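You operate a simulated robot arm through the tools that you are given. There is no shell and no other tool.

You are at the controls of a simulated robot arm. One attempt, no reset.

## Task
Draw the dusty ring off the post, blow it clean and fit the 100 G ring instead.
Fine: the dusty ring stays on the green pad.

It is judged by the outcome, as a careful person would: the job done as asked, and still so three seconds after it is handed in. It fails if anything else is knocked over, pushed out of place, dropped, spilled or broken.

## Robot
A 7-joint arm with a two-finger parallel gripper, fixed in place. Base frame: the origin is on the floor under the middle of its stand, x ahead of it, y to its left, z up; the work surface is at about z = 800. Readings come in mm, rad, newtons and seconds.
It reaches about 1046 mm from its shoulder. Its first joint turns from -2.897 to 2.897 rad. Payload 1.57 kg.
The tool frame sits at the grasp point between the pads (the TCP): z along the fingers, y along the line on which they close. The tips reach 30 mm beyond it. The gripper opens to 80 mm. The fingers are 17 mm wide and 12 mm thick; the gripper's body (40 by 82 mm) begins 80 mm behind the TCP.
Orientation is that of the tool frame in the base frame, as a unit quaternion [w, x, y, z]. With the fingers straight down and closing along the base's y, the tool's x points along the base's -x, its y along +y and its z along -z.

## Interface
- The arm moves only by the tool send_rows. Its argument "motion" is a list of rows, each a list of 6 numbers: the shift along the base's x, y, z in mm, then the turn, a rotation vector about the base's x, y, z in rad. In form: [[tx, ty, tz, wx, wy, wz], ...]. A call has 1 to 20 rows; each row is the pose to reach, as a shift and turn from the pose commanded when the call began. "claw" is the closure, from 0 (fully open) to 1 (shut), set as the call begins (left out, the last holds). Each row takes 0.2 s and may step no farther than 50 mm and 0.15 rad from the row before; otherwise, or with a gripper value out of range, the whole call is refused. Where a pose cannot be reached the arm comes as near as it can. A force on the tool above 40 N (or 10 N above the force at the start of the call, whichever is more), or a blocked arm, ends the call early, and 0.2 s more pass. Each finger travels about 153 mm/s and halts on what it meets, pressing with about 38 N; the grip force reading is that of the motor and also rises with nothing between the fingers. The clock runs only during rows and for 0.2 s after the last one: add rows that repeat a pose to give the fingers time. It gives the time, the measured TCP pose, the force on the tool (base axes), the opening and the grip force at its end, in the units of the frame above (readings bear some noise), with the torque about the TCP (base axes, N m) and any sound that the robot's microphone picked up.
- Cameras (640 x 400 px; columns grow to the right, rows downward): "scene" is fixed at [221.6, 650.8, 1368.9]; the picture's right is [-0.66, -0.75, 0.00], its down [-0.59, 0.53, -0.61] and it looks along [0.46, -0.41, -0.79] (base axes); focal length 358 px, centre (320, 200). "wrist" rides on the gripper at [72, -7, -122] in the tool frame; the picture's right is [0.09, 1.00, 0.00], its down [-0.84, 0.08, -0.54] and it looks along [-0.54, 0.05, 0.84] (tool axes); focal length 238 px, centre (320, 200). There is no depth. A picture from a camera that has moved, and an enlarged one, comes with that camera's place and axes in the base frame and with its lens.
- capture(camera): a new picture of that camera. The clock stands still meanwhile.
- close_up(camera, box): a new picture of the part [left, top, right, bottom] of that camera's present view, enlarged. The clock stands still meanwhile.
- sign_off(): hands the job in; it is judged then, once.

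Places have to be worked out from the pictures, the camera data and where the tool is seen. Open the gripper and draw the arm clear of the work before you hand the job in, unless the task says otherwise.

The tools are called after "Emit:" as a command line: name --pt "numbers of a row" for each row, then --argument value for the rest, lists and objects as JSON in quotes. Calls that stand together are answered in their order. send_rows: Moves the arm, as the interface text tells. Its arguments: {"type":"object","properties":{"motion":{"type":"array"},"claw":{"type":"number"}},"required":["motion"]} The other tools are called the same way: capture (camera) takes a picture; close_up (camera, box) takes an enlarged picture of a part of a camera's view; sign_off () hands the job in.

At the start:

```text
clock: 0.0
position: [453.8, 362.8, 1063.2]
tool_rot: [0.0, 0.0, 1.0, 0.001]
wrist_force: [-0.3, -0.1, 0.0]
moment: [0.02, 0.0, 0.01]
opening: 80.0
finger_force: 0.1
```

scene: 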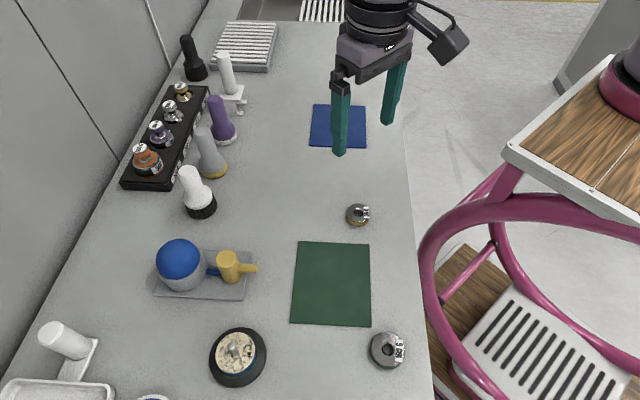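
wrist: 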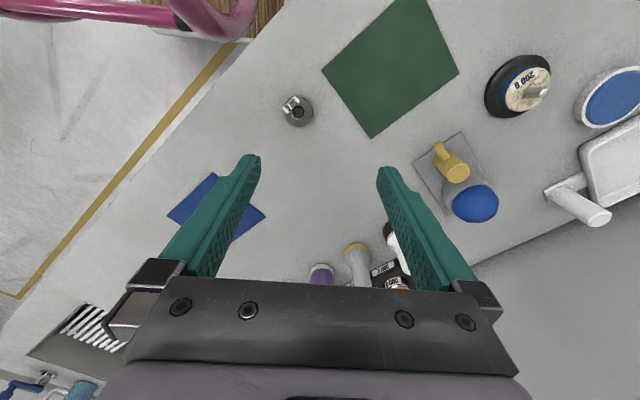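

I begin by studying the layout: the green pad, a post with a disc, two loose rings and a bulb blower are seen. I take close views to identify them.

Emit:
close_up --camera "scene" --box '[190, 310, 290, 400]'

Emit:
close_up --camera "scene" --box '[320, 190, 420, 380]'

Emit:
close_up --camera "scene" --box '[140, 220, 270, 310]'

Emit:
close_up --camera "scene" --box '[110, 20, 290, 220]'

Emit:
close_up --camera "wrist" --box '[400, 30, 640, 240]'

Emit:
close_up --camera "scene" --box '[0, 300, 200, 400]'

```text
4.44 times, centred on (240, 355) of scene
camera zoom: at [221.6, 650.8, 1368.9], right [-0.66, -0.75, 0.0], down [-0.59, 0.53, -0.61], along [0.46, -0.41, -0.79], focal length 1594 px, centre (676, -489)
```

zoom: 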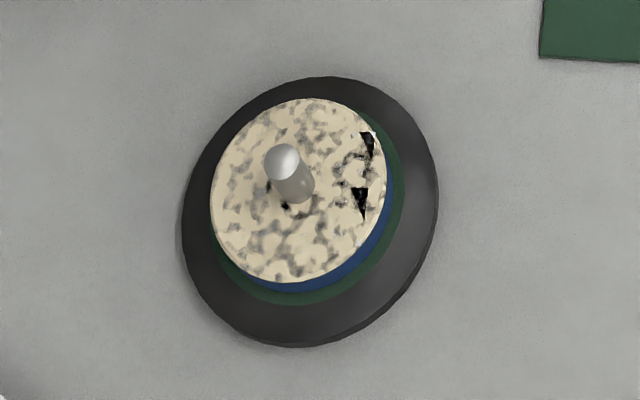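

```text
2.11 times, centred on (370, 285) of scene
camera zoom: at [221.6, 650.8, 1368.9], right [-0.66, -0.75, 0.0], down [-0.59, 0.53, -0.61], along [0.46, -0.41, -0.79], focal length 755 px, centre (215, 21)
```

zoom: 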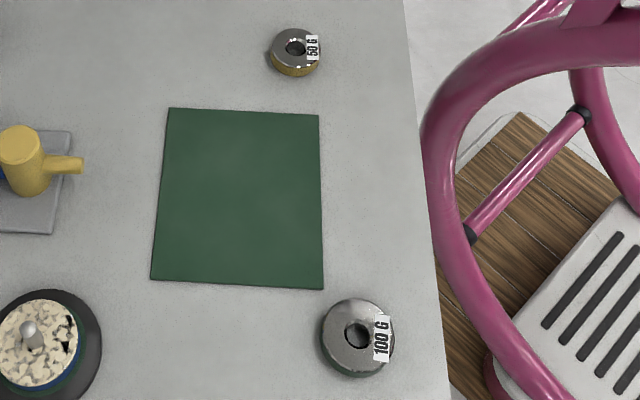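

```text
4.44 times, centred on (205, 265) of scene
camera zoom: at [221.6, 650.8, 1368.9], right [-0.66, -0.75, 0.0], down [-0.59, 0.53, -0.61], along [0.46, -0.41, -0.79], focal length 1594 px, centre (831, -89)
```

zoom: 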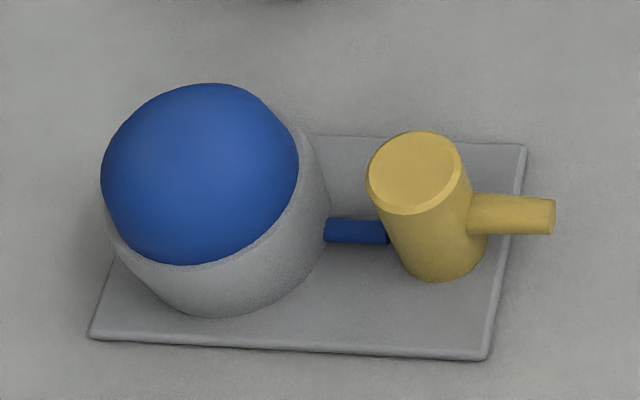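

```text
2.00 times, centred on (200, 120) of scene
camera zoom: at [221.6, 650.8, 1368.9], right [-0.66, -0.75, 0.0], down [-0.59, 0.53, -0.61], along [0.46, -0.41, -0.79], focal length 717 px, centre (560, 360)
```

zoom: 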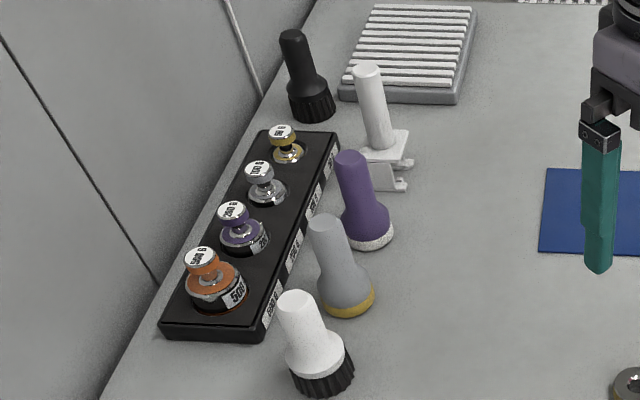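

```text
1.90 times, centred on (520, 135) of wrist
camera zoom: at [381.9, 357.0, 1185.4], right [-0.09, 1.0, 0.0], down [0.84, 0.08, 0.54], along [0.54, 0.05, -0.84], focal length 454 px, centre (-61, 324)
```

zoom: 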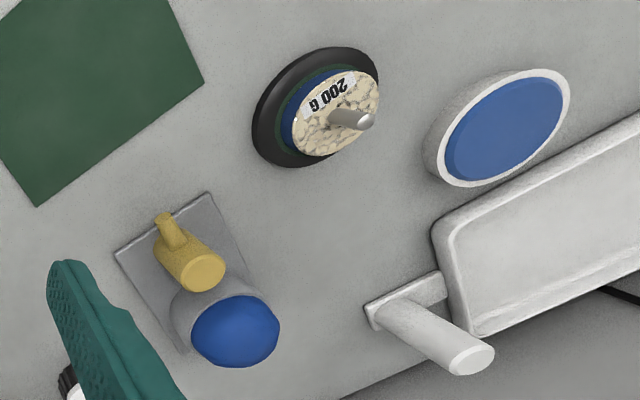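

```text
3.20 times, centred on (100, 350) of scene
camera zoom: at [221.6, 650.8, 1368.9], right [-0.66, -0.75, 0.0], down [-0.59, 0.53, -0.61], along [0.46, -0.41, -0.79], focal length 1147 px, centre (1024, -280)
```

zoom: 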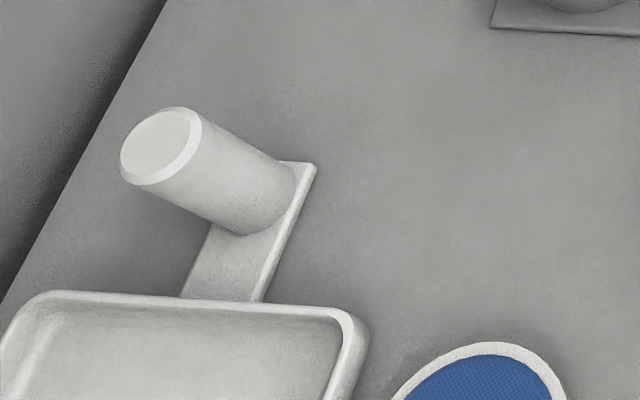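

The dusty 200 G ring sits on the post near (406, 646). The loose 100 G ring is near (267, 478), the pad is centred near (404, 461), and the bulb blower's nozzle is near (485, 550), pointing at the pad. I move the wrist camera over for a better look, staying high.

Emit:
send_rows --pt "-25 34 0 0 0 0" --pt "-50 68 0 0 0 0" --pt "-75 102 0 0 0 0" --pt "-100 136 0 0 0 0" --pt "-125 170 0 0 0 0" --pt "-150 204 0 0 0 0" --pt "-175 238 0 0 0 0" --pt "-175 238 0 0 0 0" --claw 0

Emit:
capture --camera "wrist"

Emit:
capture --camera "scene"

```text
clock: 1.8
position: [279.7, 602.9, 1062.5]
tool_rot: [0.0, 0.0, 1.0, 0.0]
wrist_force: [-0.8, -0.3, -0.3]
moment: [0.02, 0.0, 0.01]
opening: 79.9
finger_force: 0.1
```

```text
taken
camera wrist: at [208.0, 596.1, 1183.9], right [-0.09, 1.0, 0.0], down [0.84, 0.08, 0.54], along [0.54, 0.05, -0.84], focal length 238 px, centre (320, 200)
```

wrist: 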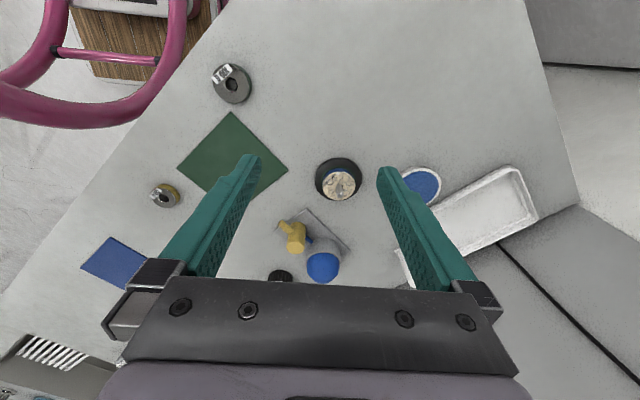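

```text
taken
```

scene: 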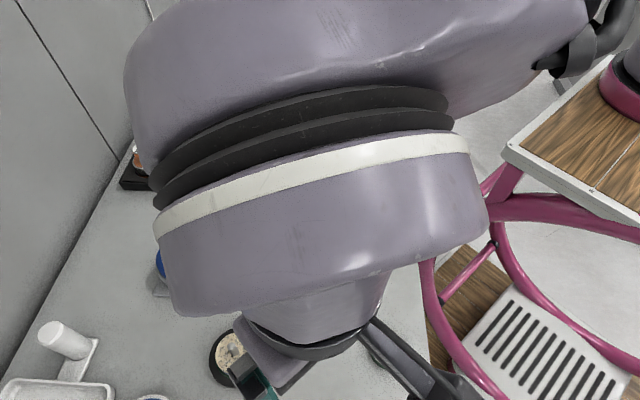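

The post and blower are visible now. I take enlarged views.

Emit:
close_up --camera "wrist" --box '[260, 140, 380, 290]'

Emit:
close_up --camera "wrist" --box '[300, 145, 370, 210]'

Emit:
close_up --camera "wrist" --box '[200, 50, 260, 115]'

```text
2.67 times, centred on (320, 215) of wrist
camera zoom: at [208.0, 596.1, 1183.9], right [-0.09, 1.0, 0.0], down [0.84, 0.08, 0.54], along [0.54, 0.05, -0.84], focal length 636 px, centre (320, 160)
```

zoom: 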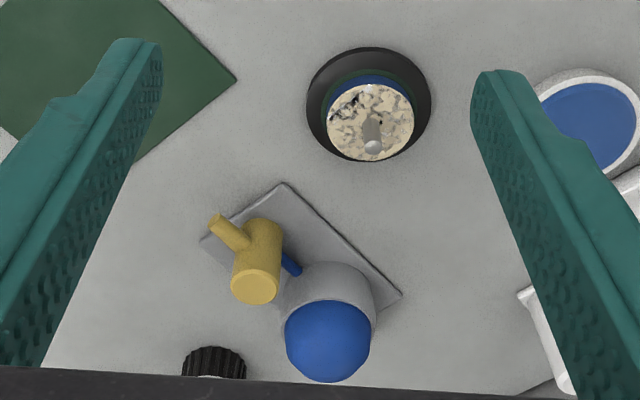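

```text
6.15 times, centred on (335, 178) of wrist
camera zoom: at [208.0, 596.1, 1183.9], right [-0.09, 1.0, 0.0], down [0.84, 0.08, 0.54], along [0.54, 0.05, -0.84], focal length 1467 px, centre (228, 338)
```

zoom: 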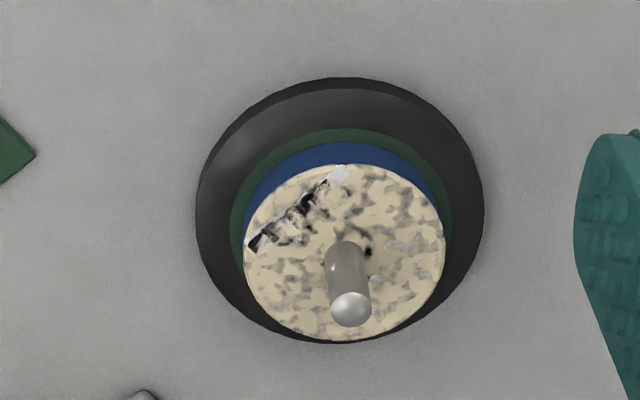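

```text
6.15 times, centred on (230, 82) of wrist
camera zoom: at [208.0, 596.1, 1183.9], right [-0.09, 1.0, 0.0], down [0.84, 0.08, 0.54], along [0.54, 0.05, -0.84], focal length 1467 px, centre (874, 923)
```

zoom: 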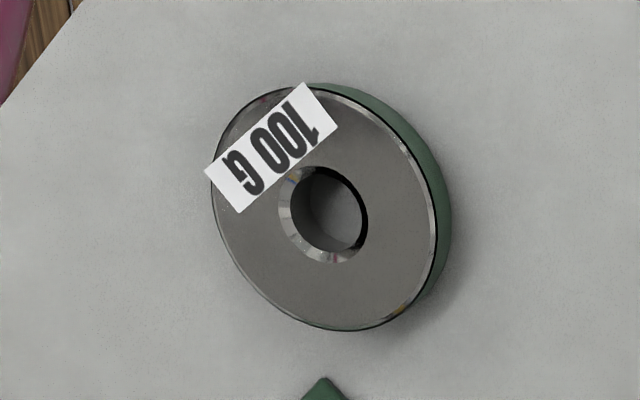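

To read the heights of the seat, ring and post tip, I lower and tilt the wrist camera toward a more oblique view of the post. There is nothing close by in that space.

Emit:
send_rows --pt "-6 12 -38 0 -0.125 0" --pt "-12 24 -77 0 -0.25 0" --pt "-18 36 -115 0 -0.375 0" --pt "-23 47 -150 0 -0.5 0" --pt "-23 47 -150 0 -0.5 0"

Emit:
capture --camera "wrist"

Emit:
capture --camera "scene"

```text
clock: 3.0
position: [255.3, 648.7, 914.4]
tool_rot: [0.248, -0.001, 0.969, 0.001]
wrist_force: [-0.2, 0.0, 0.6]
moment: [0.0, 0.03, 0.0]
opening: 80.1
finger_force: 0.0
```

```text
taken
camera wrist: at [132.4, 642.1, 986.4], right [-0.08, 1.0, -0.04], down [0.47, 0.08, 0.88], along [0.88, 0.05, -0.48], focal length 238 px, centre (320, 200)
```

wrist: 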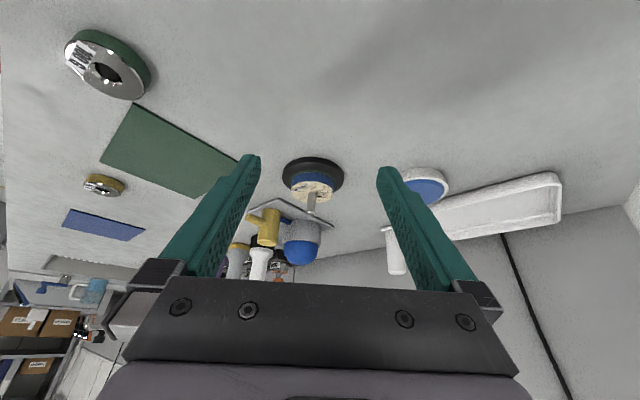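

```text
taken
```

scene: 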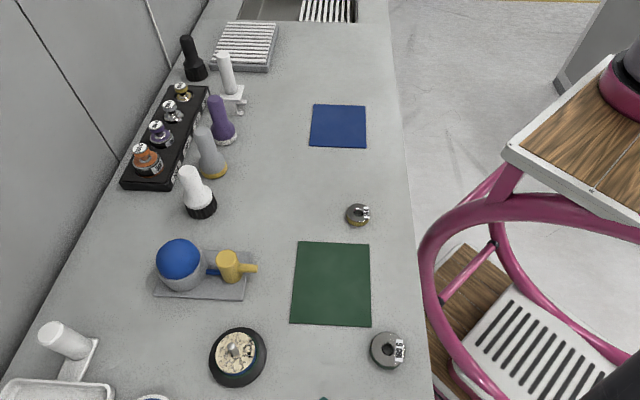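

The oblique view works, and the scene camera is clear too. I zoom in on the post, the blower and the 100 G ring.

Emit:
close_up --camera "wrist" --box '[275, 150, 355, 215]'

Emit:
close_up --camera "wrist" --box '[235, 190, 335, 280]'

Emit:
close_up --camera "wrist" --box '[60, 20, 160, 110]'

Emit:
close_up --camera "scene" --box '[205, 320, 275, 390]'

Emit:
close_up --camera "scene" --box '[360, 325, 415, 375]'

```text
6.15 times, centred on (315, 182) of wrist
camera zoom: at [132.4, 642.1, 986.4], right [-0.08, 1.0, -0.04], down [0.47, 0.08, 0.88], along [0.88, 0.05, -0.48], focal length 1467 px, centre (351, 308)
```

zoom: 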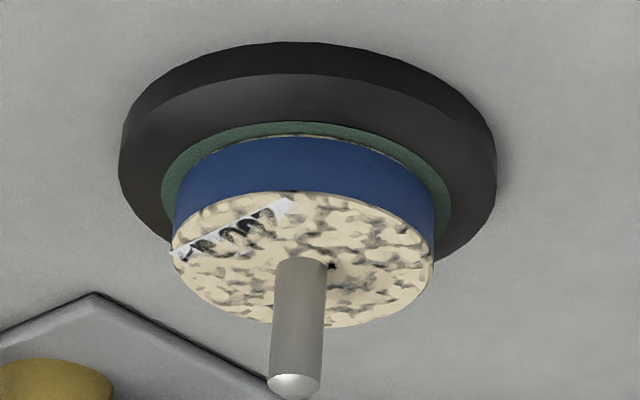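

```text
4.44 times, centred on (285, 235) of wrist
camera zoom: at [132.4, 642.1, 986.4], right [-0.08, 1.0, -0.04], down [0.47, 0.08, 0.88], along [0.88, 0.05, -0.48], focal length 1059 px, centre (476, 44)
```

zoom: 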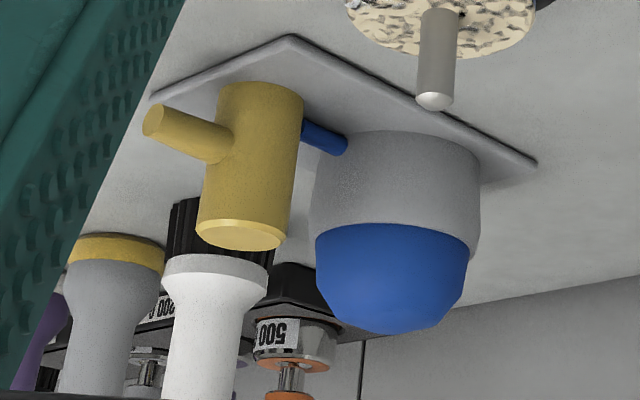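

```text
4.44 times, centred on (110, 65) of wrist
camera zoom: at [132.4, 642.1, 986.4], right [-0.08, 1.0, -0.04], down [0.47, 0.08, 0.88], along [0.88, 0.05, -0.48], focal length 1059 px, centre (1253, 800)
```

zoom: 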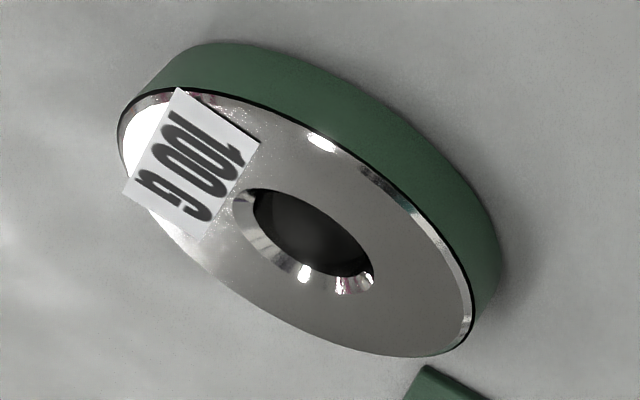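

```text
5.71 times, centred on (240, 355) of scene
camera zoom: at [221.6, 650.8, 1368.9], right [-0.66, -0.75, 0.0], down [-0.59, 0.53, -0.61], along [0.46, -0.41, -0.79], focal length 2049 px, centre (777, -686)
```

zoom: 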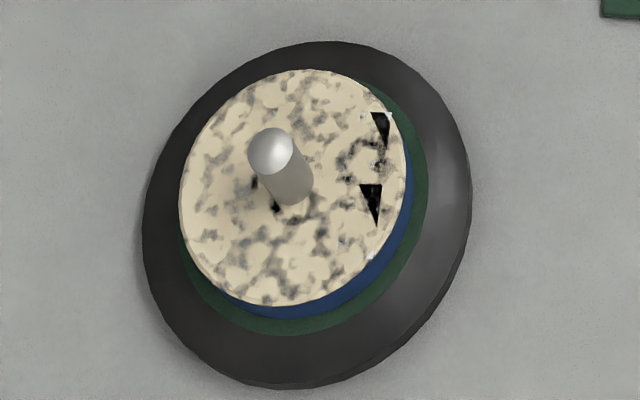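

```text
8.00 times, centred on (388, 350) of scene
camera zoom: at [221.6, 650.8, 1368.9], right [-0.66, -0.75, 0.0], down [-0.59, 0.53, -0.61], along [0.46, -0.41, -0.79], focal length 2868 px, centre (-220, -1000)
```

zoom: 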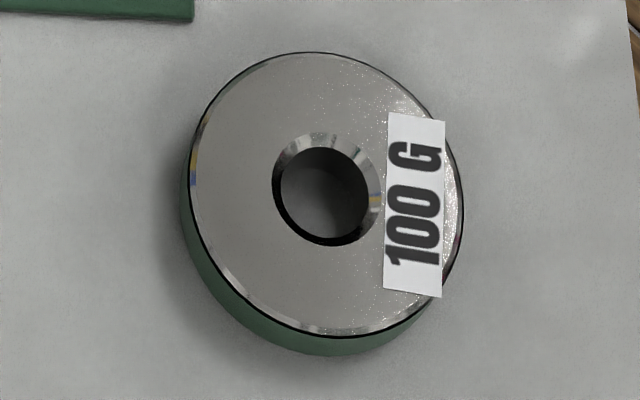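

Triangulating the views puts the post axis near (410, 647), with the ring spanning z ≈ 812–825 and the post tip at z ≈ 858. The nozzle is level at z ≈ 832 and aimed at the pad centre, and the dome apex is near (581, 636, 880). I bring the tool upright above the post.

Emit:
send_rows --pt "20 0 30 0 0.1 0" --pt "55 0 45 0 0.2 0" --pt "95 -1 46 0 0.3 0" --pt "130 -1 46 0 0.4 0" --pt "154 -1 46 0 0.5 0" --pt "154 -1 46 0 0.5 0" --pt "154 -1 46 0 0.5 0"

Emit:
capture --camera "wrist"

Emit:
capture --camera "scene"

```text
clock: 4.6
position: [408.3, 647.7, 957.9]
tool_rot: [0.001, 0.0, 1.0, 0.0]
wrist_force: [-0.2, -0.5, 0.2]
moment: [0.02, 0.02, 0.02]
opening: 80.1
finger_force: 0.0
```

```text
taken
camera wrist: at [337.0, 640.7, 1081.0], right [-0.09, 1.0, 0.0], down [0.84, 0.08, 0.54], along [0.54, 0.05, -0.84], focal length 238 px, centre (320, 200)
```

wrist: 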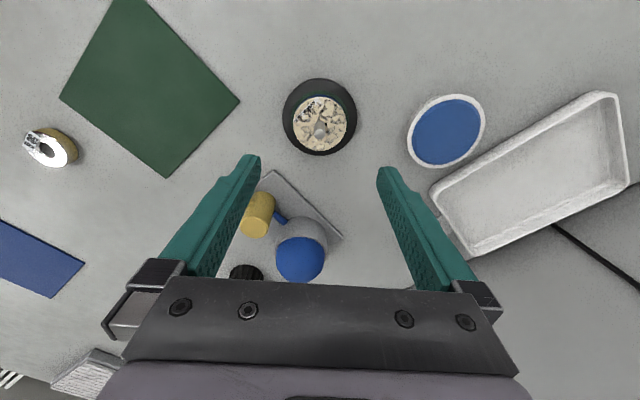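

```text
taken
```

scene: 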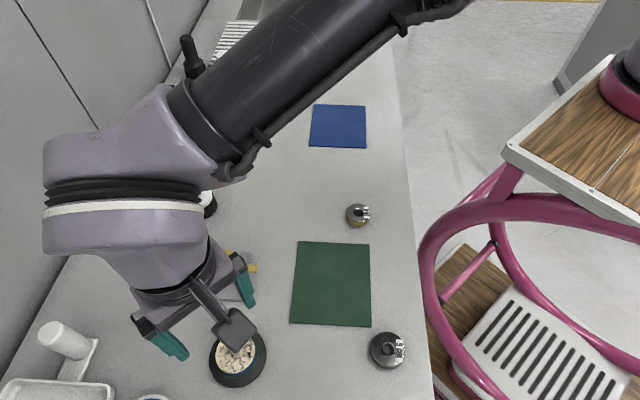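

The ring appears almost under the TCP, which should project to about (320.5, 127) at ring height. I zoom in to refine the offset before descending.

Emit:
close_up --camera "wrist" --box '[275, 70, 365, 165]'

```text
4.21 times, centred on (320, 118) of wrist
camera zoom: at [337.0, 640.7, 1081.0], right [-0.09, 1.0, 0.0], down [0.84, 0.08, 0.54], along [0.54, 0.05, -0.84], focal length 1004 px, centre (320, 547)
```

zoom: 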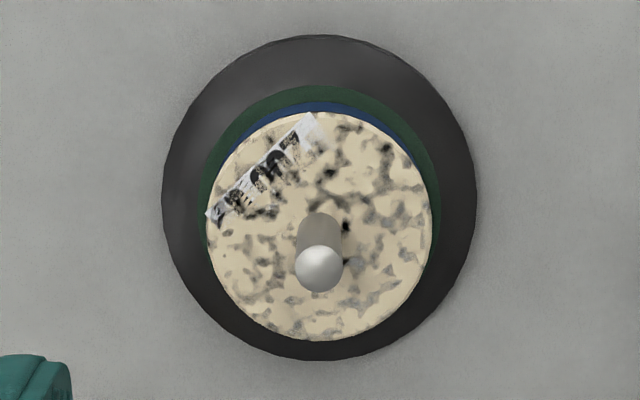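

The ring centre is about 2–3 mm toward −x and 1 mm toward −y of the TCP. I correct for that and descend so the tips sit at z ≈ 816 beside the ring.

Emit:
send_rows --pt "-2 -1 -30 0 0 0" --pt "-2 -1 -60 0 0 0" --pt "-2 -1 -85 0 0 0" --pt "-2 -1 -100 0 0 0" --pt "-2 -1 -111 0 0 0" --pt "-2 -1 -111 0 0 0" --claw 0

Emit:
capture --camera "wrist"

Emit:
close_up --camera "scene" --box '[190, 310, 290, 400]'

```text
clock: 6.0
position: [406.8, 646.3, 847.9]
tool_rot: [0.001, 0.0, 1.0, 0.0]
wrist_force: [-0.1, 0.5, -0.3]
moment: [0.01, 0.01, 0.01]
opening: 80.1
finger_force: 0.2
```

```text
taken
camera wrist: at [335.3, 639.5, 970.2], right [-0.09, 1.0, 0.0], down [0.84, 0.08, 0.54], along [0.54, 0.05, -0.84], focal length 238 px, centre (320, 200)
```

wrist: 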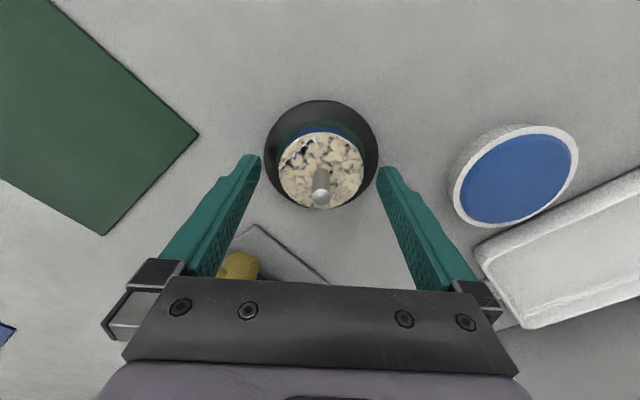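

```text
4.44 times, centred on (240, 355) of scene
camera zoom: at [221.6, 650.8, 1368.9], right [-0.66, -0.75, 0.0], down [-0.59, 0.53, -0.61], along [0.46, -0.41, -0.79], focal length 1594 px, centre (676, -489)
```

zoom: 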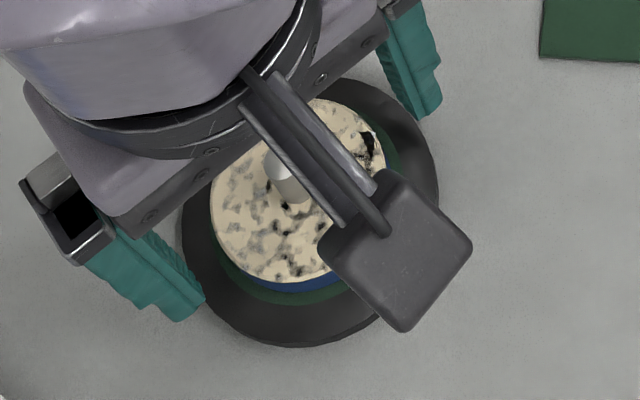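

The fingers straddle the ring with the post tip between them. I drop 2 mm more, then close.

Emit:
send_rows --pt "-1 0 -2 0 0 0" --pt "-1 0 -2 0 0 0" --claw 0

Emit:
send_rows --pt "0 0 0 0 0 0" --pt "0 0 0 0 0 0" --pt "0 0 0 0 0 0" --claw 1

Emit:
capture --camera "wrist"

```text
clock: 6.6
position: [405.7, 647.0, 845.5]
tool_rot: [0.0, 0.0, 1.0, 0.0]
wrist_force: [0.2, -0.8, -0.3]
moment: [0.0, -0.03, 0.02]
opening: 80.2
finger_force: 0.1
```

```text
clock: 7.4
position: [405.6, 646.2, 846.6]
tool_rot: [0.0, 0.0, 1.0, 0.0]
wrist_force: [-0.5, 0.7, 0.8]
moment: [0.0, 0.04, 0.0]
opening: 55.2
finger_force: 37.8
```

```text
taken
camera wrist: at [334.0, 639.6, 968.5], right [-0.09, 1.0, 0.0], down [0.84, 0.08, 0.54], along [0.54, 0.05, -0.84], focal length 238 px, centre (320, 200)
```

wrist: 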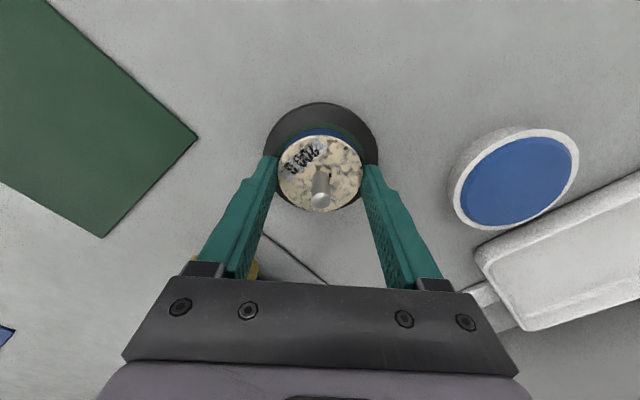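

The ring is gripped at 55.2 mm with little side load. I lift it straight up off the post.

Emit:
send_rows --pt "0 0 8 0 0 0" --pt "0 0 20 0 0 0" --pt "0 0 35 0 0 0" --pt "0 0 52 0 0 0" --pt "0 0 70 0 0 0" --pt "0 0 90 0 0 0" --pt "0 0 90 0 0 0" --claw 1

Emit:
capture --camera "wrist"

Emit:
close_up --camera "scene" --box '[170, 270, 300, 400]'

```text
clock: 9.0
position: [406.2, 646.0, 934.6]
tool_rot: [0.0, 0.0, 1.0, -0.001]
wrist_force: [-0.2, 0.5, 0.0]
moment: [0.0, 0.01, 0.02]
opening: 0.3
finger_force: 22.1
```

```text
taken
camera wrist: at [334.0, 640.2, 1056.6], right [-0.09, 1.0, 0.0], down [0.84, 0.08, 0.54], along [0.54, 0.05, -0.84], focal length 238 px, centre (320, 200)
```

wrist: 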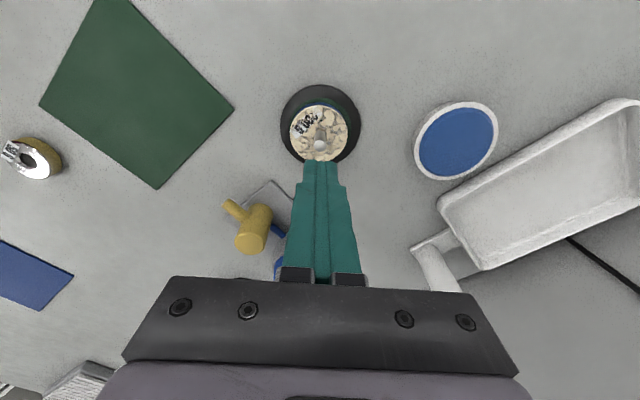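

```text
3.08 times, centred on (235, 335) of scene
camera zoom: at [221.6, 650.8, 1368.9], right [-0.66, -0.75, 0.0], down [-0.59, 0.53, -0.61], along [0.46, -0.41, -0.79], focal length 1103 px, centre (582, -215)
```

zoom: 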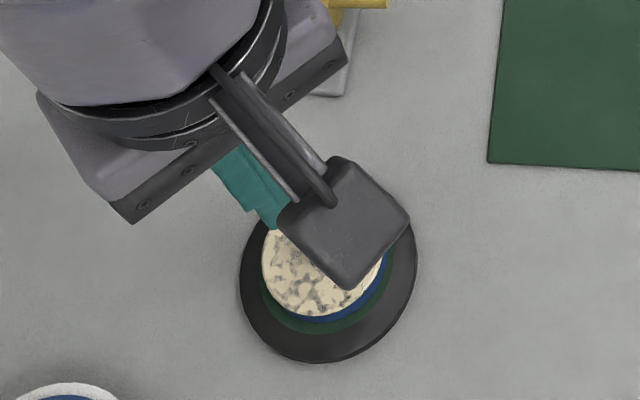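

The ring slipped out of the fingers and is still on the post. I zoom in to check its seating and its true height before trying a lower grip.

Emit:
close_up --camera "wrist" --box '[270, 75, 370, 175]'

Emit:
close_up --camera "scene" --box '[205, 335, 275, 395]'

```text
4.00 times, centred on (320, 125) of wrist
camera zoom: at [334.0, 640.2, 1056.6], right [-0.09, 1.0, 0.0], down [0.84, 0.08, 0.54], along [0.54, 0.05, -0.84], focal length 953 px, centre (320, 500)
```

zoom: 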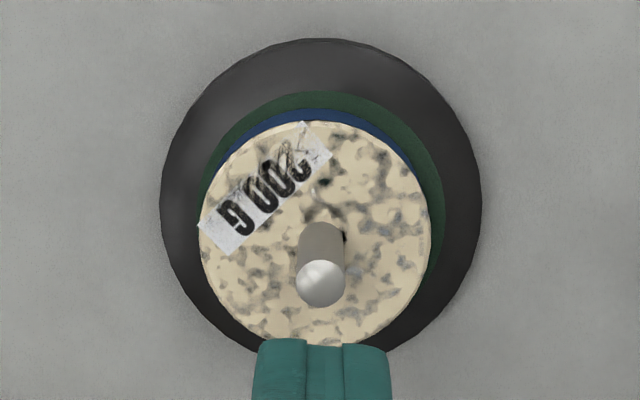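

```text
6.67 times, centred on (240, 365) of scene
camera zoom: at [221.6, 650.8, 1368.9], right [-0.66, -0.75, 0.0], down [-0.59, 0.53, -0.61], along [0.46, -0.41, -0.79], focal length 2390 px, centre (853, -900)
```

zoom: 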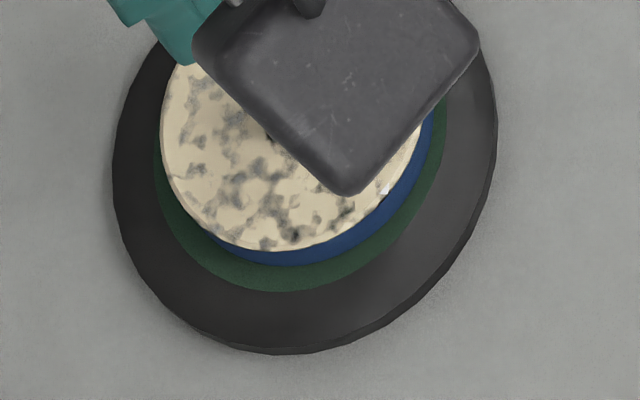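

The ring is still seated flat and centred within 1 mm, so the earlier grip was probably too shallow or slippery. I open and descend again, going lower in small steps while watching for contact with the base.

Emit:
send_rows --pt "0 0 0 0 0 0" --pt "0 0 0 0 0 0" --pt "0 -0.5 -30 0 0 0" --pt "0 -0.5 -60 0 0 0" --pt "0 -0.5 -80 0 0 0" --pt "0 -0.5 -86 0 0 0" --pt "0 -0.5 -88 0 0 0" --pt "0 -0.5 -90 0 0 0" --claw 0

```text
clock: 10.8
position: [406.9, 646.8, 846.0]
tool_rot: [0.0, 0.0, 1.0, 0.0]
wrist_force: [0.3, -0.7, 0.1]
moment: [-0.01, -0.03, 0.01]
opening: 80.3
finger_force: 0.0
```

Emit:
close_up --camera "wrist" --box '[230, 90, 410, 230]'

Emit:
send_rows --pt "0 0 -1 0 0 0" --pt "0 0 -2 0 0 0" --pt "0 0 -3 0 0 0" --claw 0

```text
2.86 times, centred on (320, 160) of wrist
camera zoom: at [335.3, 639.7, 968.1], right [-0.09, 1.0, 0.0], down [0.84, 0.08, 0.54], along [0.54, 0.05, -0.84], focal length 681 px, centre (320, 314)
```

zoom: 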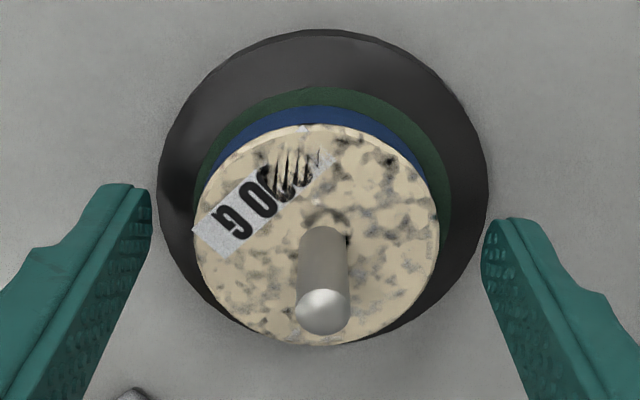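

```text
clock: 11.6
position: [407.4, 644.9, 843.7]
tool_rot: [0.0, 0.0, 1.0, 0.0]
wrist_force: [-0.9, -0.5, 0.7]
moment: [-0.02, 0.02, -0.04]
opening: 80.1
finger_force: 0.1
```

No contact yet with the tips at about 813.7. I ease down another 1.5 mm, shift 1.5 mm toward −x, then close.

Emit:
send_rows --pt "-0.7 0.5 -0.7 0 0 0" --pt "-1.5 0.5 -1.5 0 0 0" --pt "-1.5 0.5 -1.5 0 0 0" --claw 0

Emit:
send_rows --pt "0 0 0 0 0 0" --pt "0 0 0 0 0 0" --pt "0 0 0 0 0 0" --pt "0 0 0 0 0 0" --claw 1

Emit:
close_up --camera "wrist" --box '[230, 90, 410, 230]'

```text
clock: 12.4
position: [404.9, 647.3, 841.6]
tool_rot: [0.0, 0.0, 1.0, 0.0]
wrist_force: [0.2, -0.1, 0.5]
moment: [-0.01, -0.01, 0.01]
opening: 80.1
finger_force: 0.1
```

```text
clock: 13.4
position: [405.8, 647.2, 842.3]
tool_rot: [0.0, 0.0, 1.0, 0.0]
wrist_force: [0.4, 0.7, 3.8]
moment: [-0.07, -0.04, -0.02]
opening: 55.2
finger_force: 37.6
```

```text
2.86 times, centred on (320, 160) of wrist
camera zoom: at [333.3, 640.3, 964.4], right [-0.09, 1.0, 0.0], down [0.84, 0.08, 0.54], along [0.54, 0.05, -0.84], focal length 681 px, centre (320, 314)
```

zoom: 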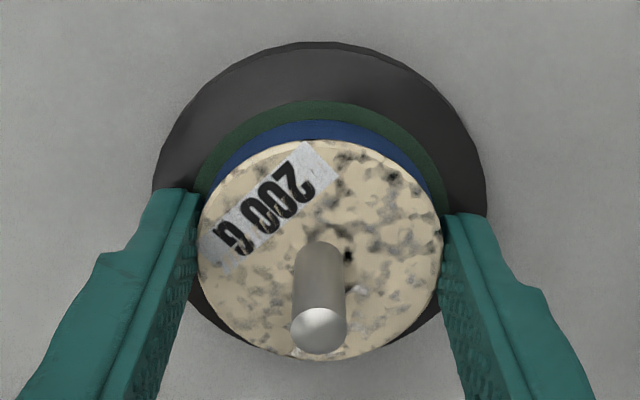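

The grip is now as low as possible, with the tips just brushing the base. I lift slowly, checking after a small rise.

Emit:
send_rows --pt "0 0 1 0 0 0" --pt "0 0 2 0 0 0" --pt "0 0 3 0 0 0" --claw 1

Emit:
close_up --camera "wrist" --box '[230, 90, 410, 230]'

```text
clock: 14.2
position: [405.1, 646.3, 843.8]
tool_rot: [-0.001, 0.0, 1.0, 0.0]
wrist_force: [0.0, -0.5, -1.5]
moment: [-0.02, 0.03, -0.01]
opening: 55.3
finger_force: 38.1
```

```text
2.86 times, centred on (320, 160) of wrist
camera zoom: at [333.3, 639.9, 967.0], right [-0.09, 1.0, 0.0], down [0.84, 0.08, 0.54], along [0.54, 0.05, -0.84], focal length 681 px, centre (320, 314)
```

zoom: 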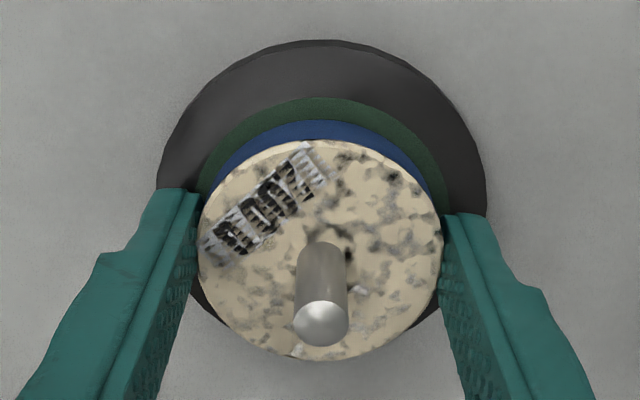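

The load now reads −1.5 N and the ring is rising with the fingers. I continue slowly.

Emit:
send_rows --pt "0 0 2 0 0 0" --pt "0 0 4 0 0 0" --pt "0 0 6 0 0 0" --pt "0 0 8 0 0 0" --pt "0 0 10 0 0 0" --pt "0 0 12 0 0 0" --claw 1

Emit:
close_up --camera "wrist" --box '[230, 90, 410, 230]'

```text
clock: 15.6
position: [404.5, 647.8, 855.8]
tool_rot: [0.0, 0.0, 1.0, 0.001]
wrist_force: [1.0, -1.1, -2.1]
moment: [0.02, 0.01, 0.02]
opening: 54.9
finger_force: 37.7
```

```text
2.86 times, centred on (320, 160) of wrist
camera zoom: at [333.3, 640.2, 978.2], right [-0.09, 1.0, 0.0], down [0.84, 0.08, 0.54], along [0.54, 0.05, -0.84], focal length 681 px, centre (320, 314)
```

zoom: 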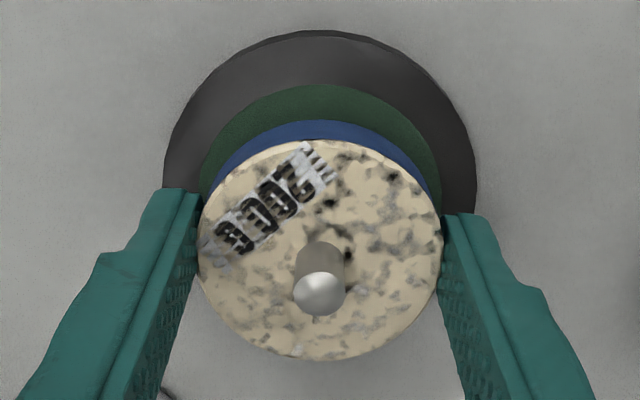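

The ring is held firmly and has risen about 13 mm with the label still fixed relative to the fingers. I continue up until it clears the post tip.

Emit:
send_rows --pt "0 0 4 0 0 0" --pt "0 0 8 0 0 0" --pt "0 0 13 0 0 0" --pt "0 0 18 0 0 0" --pt "0 0 24 0 0 0" --pt "0 0 30 0 0 0" --pt "0 0 36 0 0 0" --pt "0 0 42 0 0 0" --pt "0 0 50 0 0 0" --pt "0 0 58 0 0 0" --pt "0 0 66 0 0 0" --pt "0 0 66 0 0 0" --claw 1

Emit:
capture --camera "wrist"

```text
clock: 18.2
position: [405.0, 647.7, 923.8]
tool_rot: [0.0, 0.0, 1.0, 0.001]
wrist_force: [0.3, 0.4, -1.7]
moment: [-0.04, 0.01, -0.01]
opening: 55.2
finger_force: 38.4
```

```text
taken
camera wrist: at [334.2, 640.7, 1045.1], right [-0.09, 1.0, 0.0], down [0.84, 0.08, 0.54], along [0.54, 0.05, -0.84], focal length 238 px, centre (320, 200)
```

wrist: 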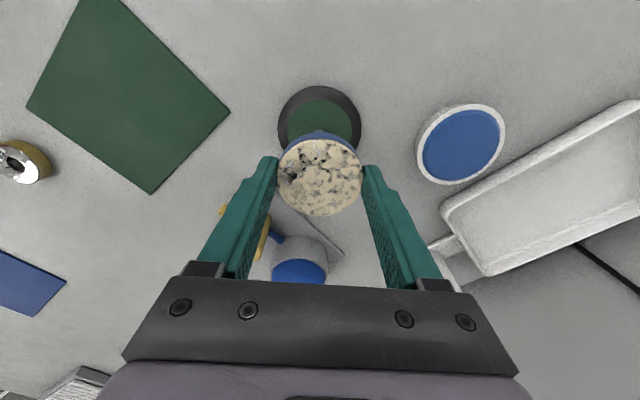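

The ring is off and held level at 55.2 mm. I carry it gently toward the pad centre near (406, 458), which lies on the nozzle's line.

Emit:
send_rows --pt "0 -5 3 0 0 0" --pt "0 -20 6 0 0 0" --pt "0 -40 6 0 0 0" --pt "1 -60 6 0 0 0" --pt "1 -80 6 0 0 0" --pt "1 -100 6 0 0 0" --pt "1 -120 6 0 0 0" --pt "1 -140 6 0 0 0" --pt "2 -160 6 0 0 0" --pt "2 -178 6 0 0 0" --pt "2 -187 6 0 0 0" --pt "2 -189 6 0 0 0" --pt "2 -189 6 0 0 0" --claw 1

Emit:
capture --camera "wrist"

Emit:
capture --camera "scene"

```text
clock: 21.0
position: [407.8, 458.3, 929.9]
tool_rot: [0.001, 0.0, 1.0, 0.0]
wrist_force: [-0.5, 0.8, -1.8]
moment: [-0.04, -0.01, -0.01]
opening: 55.4
finger_force: 37.7
```

```text
taken
camera wrist: at [335.5, 451.4, 1051.2], right [-0.09, 1.0, 0.0], down [0.84, 0.08, 0.54], along [0.54, 0.05, -0.84], focal length 238 px, centre (320, 200)
```

wrist: 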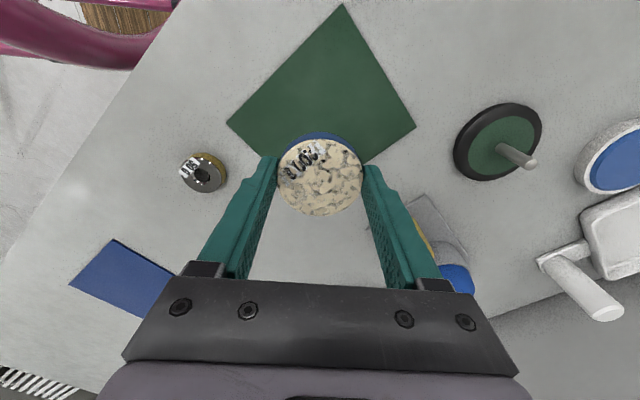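

```text
taken
```

scene: 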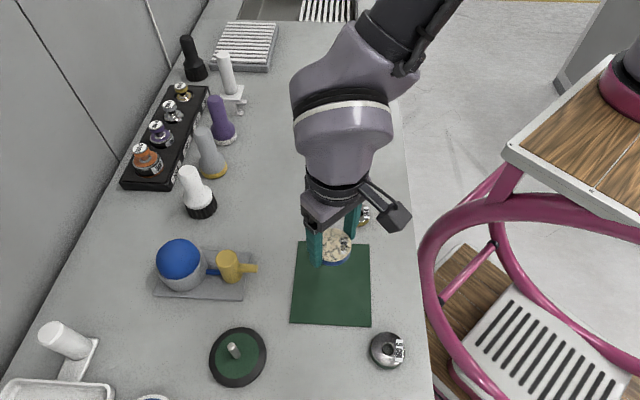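

The TCP projects onto the pad centre to within about 4 mm. I descend to just above the pad.

Emit:
send_rows --pt "0 0 -15 0 0 0" --pt "0 0 -35 0 0 0" --pt "0 0 -55 0 0 0" --pt "0 0 -72 0 0 0" --pt "0 0 -82 0 0 0" --pt "0 0 -88 0 0 0" --pt "0 0 -92 0 0 0" --pt "0 0 -92 0 0 0" --claw 1

Emit:
close_up --camera "scene" --box '[280, 210, 400, 330]'

```text
clock: 22.8
position: [407.9, 457.2, 838.2]
tool_rot: [0.0, -0.001, 1.0, 0.001]
wrist_force: [0.2, 0.6, -3.0]
moment: [0.01, -0.01, -0.01]
opening: 55.0
finger_force: 38.1
```

```text
3.33 times, centred on (340, 270) of scene
camera zoom: at [221.6, 650.8, 1368.9], right [-0.66, -0.75, 0.0], down [-0.59, 0.53, -0.61], along [0.46, -0.41, -0.79], focal length 1195 px, centre (253, -33)
```

zoom: 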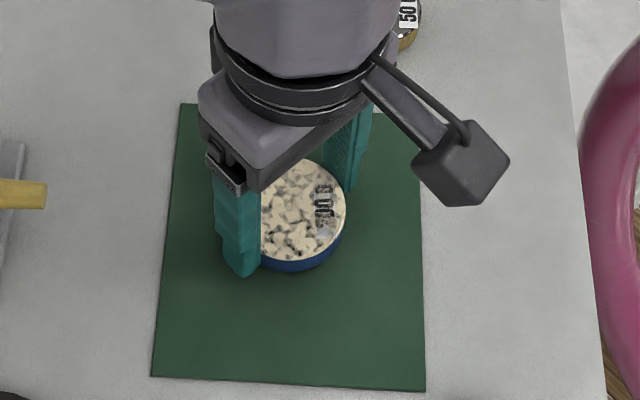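

The ring is a few mm above the pad. I lower it in 1 mm steps until contact.

Emit:
send_rows --pt "0 0 -1 0 0 0" --pt "0 0 -2 0 0 0" --pt "0 0 -3 0 0 0" --pt "0 0 -4 0 0 0" --claw 1

```text
clock: 23.8
position: [406.8, 458.1, 833.2]
tool_rot: [0.0, 0.0, 1.0, 0.0]
wrist_force: [-0.2, -2.9, 3.1]
moment: [-0.13, -0.14, -0.09]
opening: 55.4
finger_force: 38.0
```

The vertical force rose to +3 N, so the ring is resting on the pad. I open the fingers and hold still.

Emit:
send_rows --pt "0 0 0 0 0 0" --pt "0 0 0 0 0 0" --pt "0 0 0 0 0 0" --claw 0

Emit:
send_rows --pt "0 0 10 0 0 0" --pt "0 0 30 0 0 0" --pt "0 0 60 0 0 0" --pt "0 0 95 0 0 0" --pt "0 0 110 0 0 0" --pt "0 0 110 0 0 0" --claw 0

Emit:
capture --camera "wrist"

Emit:
close_up --camera "scene" --box '[280, 210, 400, 330]'

```text
clock: 24.6
position: [408.7, 459.0, 834.2]
tool_rot: [0.0, 0.0, 1.0, 0.0]
wrist_force: [-0.3, -0.5, 0.8]
moment: [0.02, -0.03, 0.03]
opening: 80.1
finger_force: 0.1
```

```text
clock: 26.0
position: [406.8, 457.2, 945.8]
tool_rot: [0.0, 0.0, 1.0, 0.0]
wrist_force: [0.6, -0.6, 0.6]
moment: [0.0, -0.01, 0.0]
opening: 79.8
finger_force: 0.1
```

```text
taken
camera wrist: at [335.2, 451.4, 1066.9], right [-0.09, 1.0, 0.0], down [0.84, 0.08, 0.54], along [0.54, 0.05, -0.84], focal length 238 px, centre (320, 200)
```

wrist: 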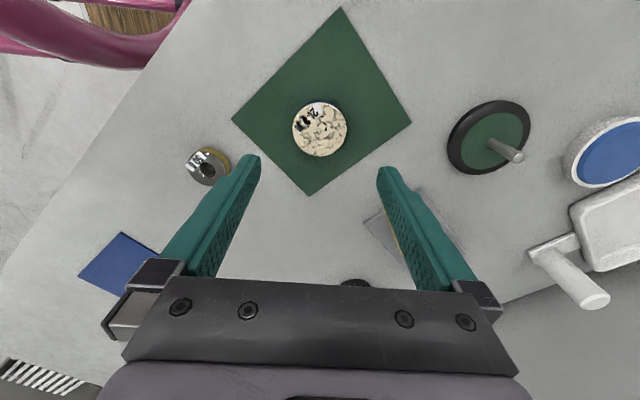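

```text
3.33 times, centred on (340, 270) of scene
camera zoom: at [221.6, 650.8, 1368.9], right [-0.66, -0.75, 0.0], down [-0.59, 0.53, -0.61], along [0.46, -0.41, -0.79], focal length 1195 px, centre (253, -33)
```

zoom: 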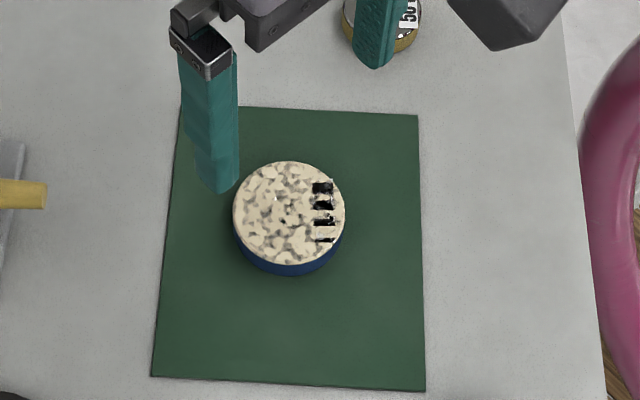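

The ring sits flat near the pad centre, about 2 mm off the nozzle axis and 123 mm from the tip. Next I raise the arm, close the fingers and move above the blue bulb.

Emit:
send_rows --pt "0 0 30 0 0 0" --pt "10 10 58 0 0 0" --pt "38 39 58 0 0 0" --pt "66 68 58 0 0 0" --pt "94 97 58 0 0 0" --pt "122 126 58 0 0 0" --pt "150 155 58 0 0 0" --pt "174 179 58 0 0 0" --pt "174 179 58 0 0 0" --claw 1

Emit:
capture --camera "wrist"

Emit:
capture --camera "scene"

```text
clock: 28.0
position: [582.7, 635.7, 1000.2]
tool_rot: [0.0, -0.001, 1.0, -0.001]
wrist_force: [0.7, 0.1, -0.7]
moment: [0.02, 0.0, -0.03]
opening: 0.1
finger_force: 21.6
```

```text
taken
camera wrist: at [510.6, 629.5, 1122.1], right [-0.09, 1.0, 0.0], down [0.84, 0.08, 0.54], along [0.54, 0.05, -0.84], focal length 238 px, centre (320, 200)
```

wrist: 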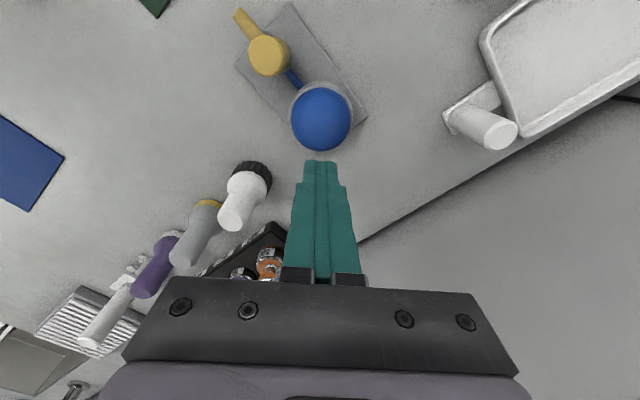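

```text
taken
```

scene: 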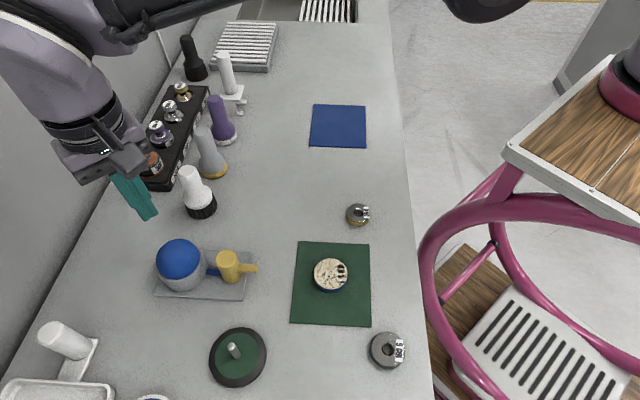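

The bulb centre lies about 2–3 mm toward −x of the TCP and its apex should be at z ≈ 880. I descend to just above it first.

Emit:
send_rows --pt "-1 0 -30 0 0 0" --pt "-2 0 -55 0 0 0" --pt "-2.5 0 -72 0 0 0" --pt "-2.5 0 -80 0 0 0" --pt "-2.5 0 -80 0 0 0" --claw 1

Emit:
capture --camera "wrist"

Emit:
close_up --camera "scene" --box '[110, 190, 270, 310]'

```text
clock: 29.2
position: [577.1, 637.8, 921.0]
tool_rot: [0.0, 0.0, 1.0, 0.0]
wrist_force: [0.4, 0.9, -0.3]
moment: [-0.03, 0.04, -0.01]
opening: 0.0
finger_force: 21.6
```

```text
taken
camera wrist: at [505.8, 630.5, 1042.1], right [-0.09, 1.0, 0.0], down [0.84, 0.08, 0.54], along [0.54, 0.05, -0.84], focal length 238 px, centre (320, 200)
```

wrist: 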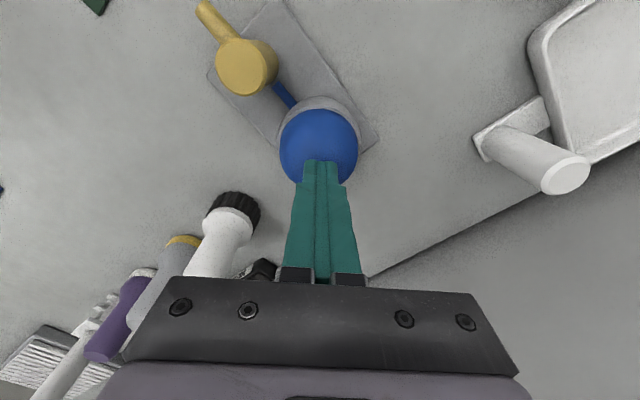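

```text
3.33 times, centred on (190, 250) of scene
camera zoom: at [221.6, 650.8, 1368.9], right [-0.66, -0.75, 0.0], down [-0.59, 0.53, -0.61], along [0.46, -0.41, -0.79], focal length 1195 px, centre (753, 33)
```

zoom: 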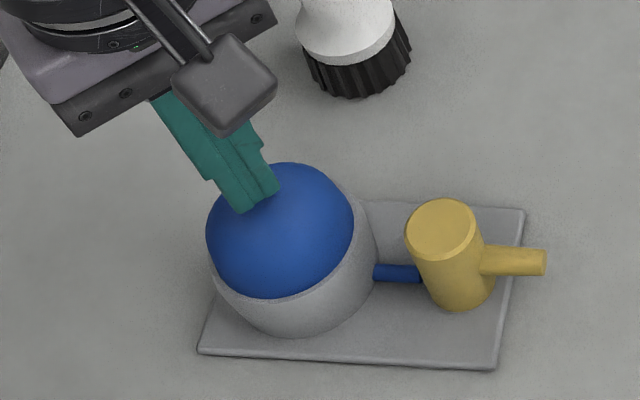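

The tips hover about 10 mm above the apex. I press down slowly, watching force and sound.

Emit:
send_rows --pt "1 -1 -3 0 0 0" --pt "1 -1 -6 0 0 0" --pt "1 -1 -8 0 0 0" --pt "1 -1 -10 0 0 0" --pt "1 -1 -12 0 0 0" --pt "1 -1 -14 0 0 0" --claw 1

```text
clock: 30.6
position: [579.5, 636.2, 906.8]
tool_rot: [0.0, 0.0, 1.0, -0.001]
wrist_force: [0.7, -0.3, 0.9]
moment: [-0.02, 0.0, 0.02]
opening: 0.0
finger_force: 21.4
```

Emit:
close_up --camera "scene" --box '[110, 190, 270, 310]'

Emit:
send_rows --pt "0 0 -2 0 0 0" --pt "0 0 -4 0 0 0" --pt "0 0 -6 0 0 0" --pt "0 0 -8 0 0 0" --claw 1

Emit:
close_up --camera "scene" --box '[110, 190, 270, 310]'

```text
3.33 times, centred on (190, 250) of scene
camera zoom: at [221.6, 650.8, 1368.9], right [-0.66, -0.75, 0.0], down [-0.59, 0.53, -0.61], along [0.46, -0.41, -0.79], focal length 1195 px, centre (753, 33)
```

zoom: 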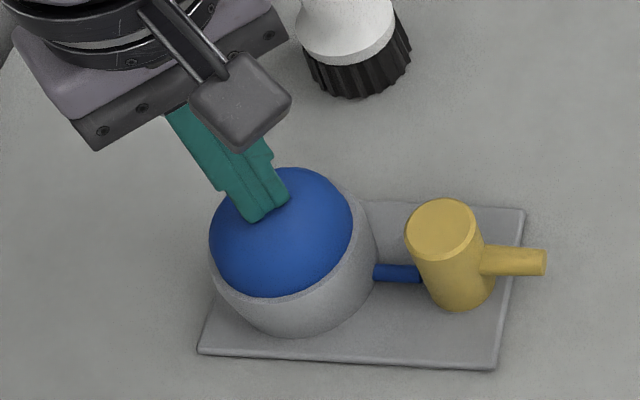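

```text
clock: 31.6
position: [580.9, 634.5, 898.5]
tool_rot: [0.0, 0.0, 1.0, -0.001]
wrist_force: [-2.6, 1.3, 2.0]
moment: [0.06, 0.11, 0.03]
opening: 0.0
finger_force: 21.5
```

```text
3.33 times, centred on (190, 250) of scene
camera zoom: at [221.6, 650.8, 1368.9], right [-0.66, -0.75, 0.0], down [-0.59, 0.53, -0.61], along [0.46, -0.41, -0.79], focal length 1195 px, centre (753, 33)
```

zoom: 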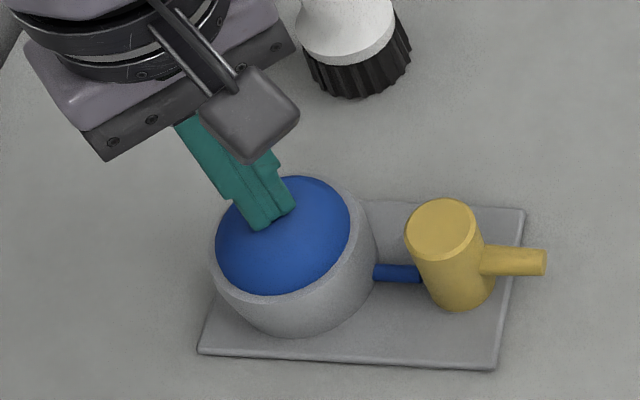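

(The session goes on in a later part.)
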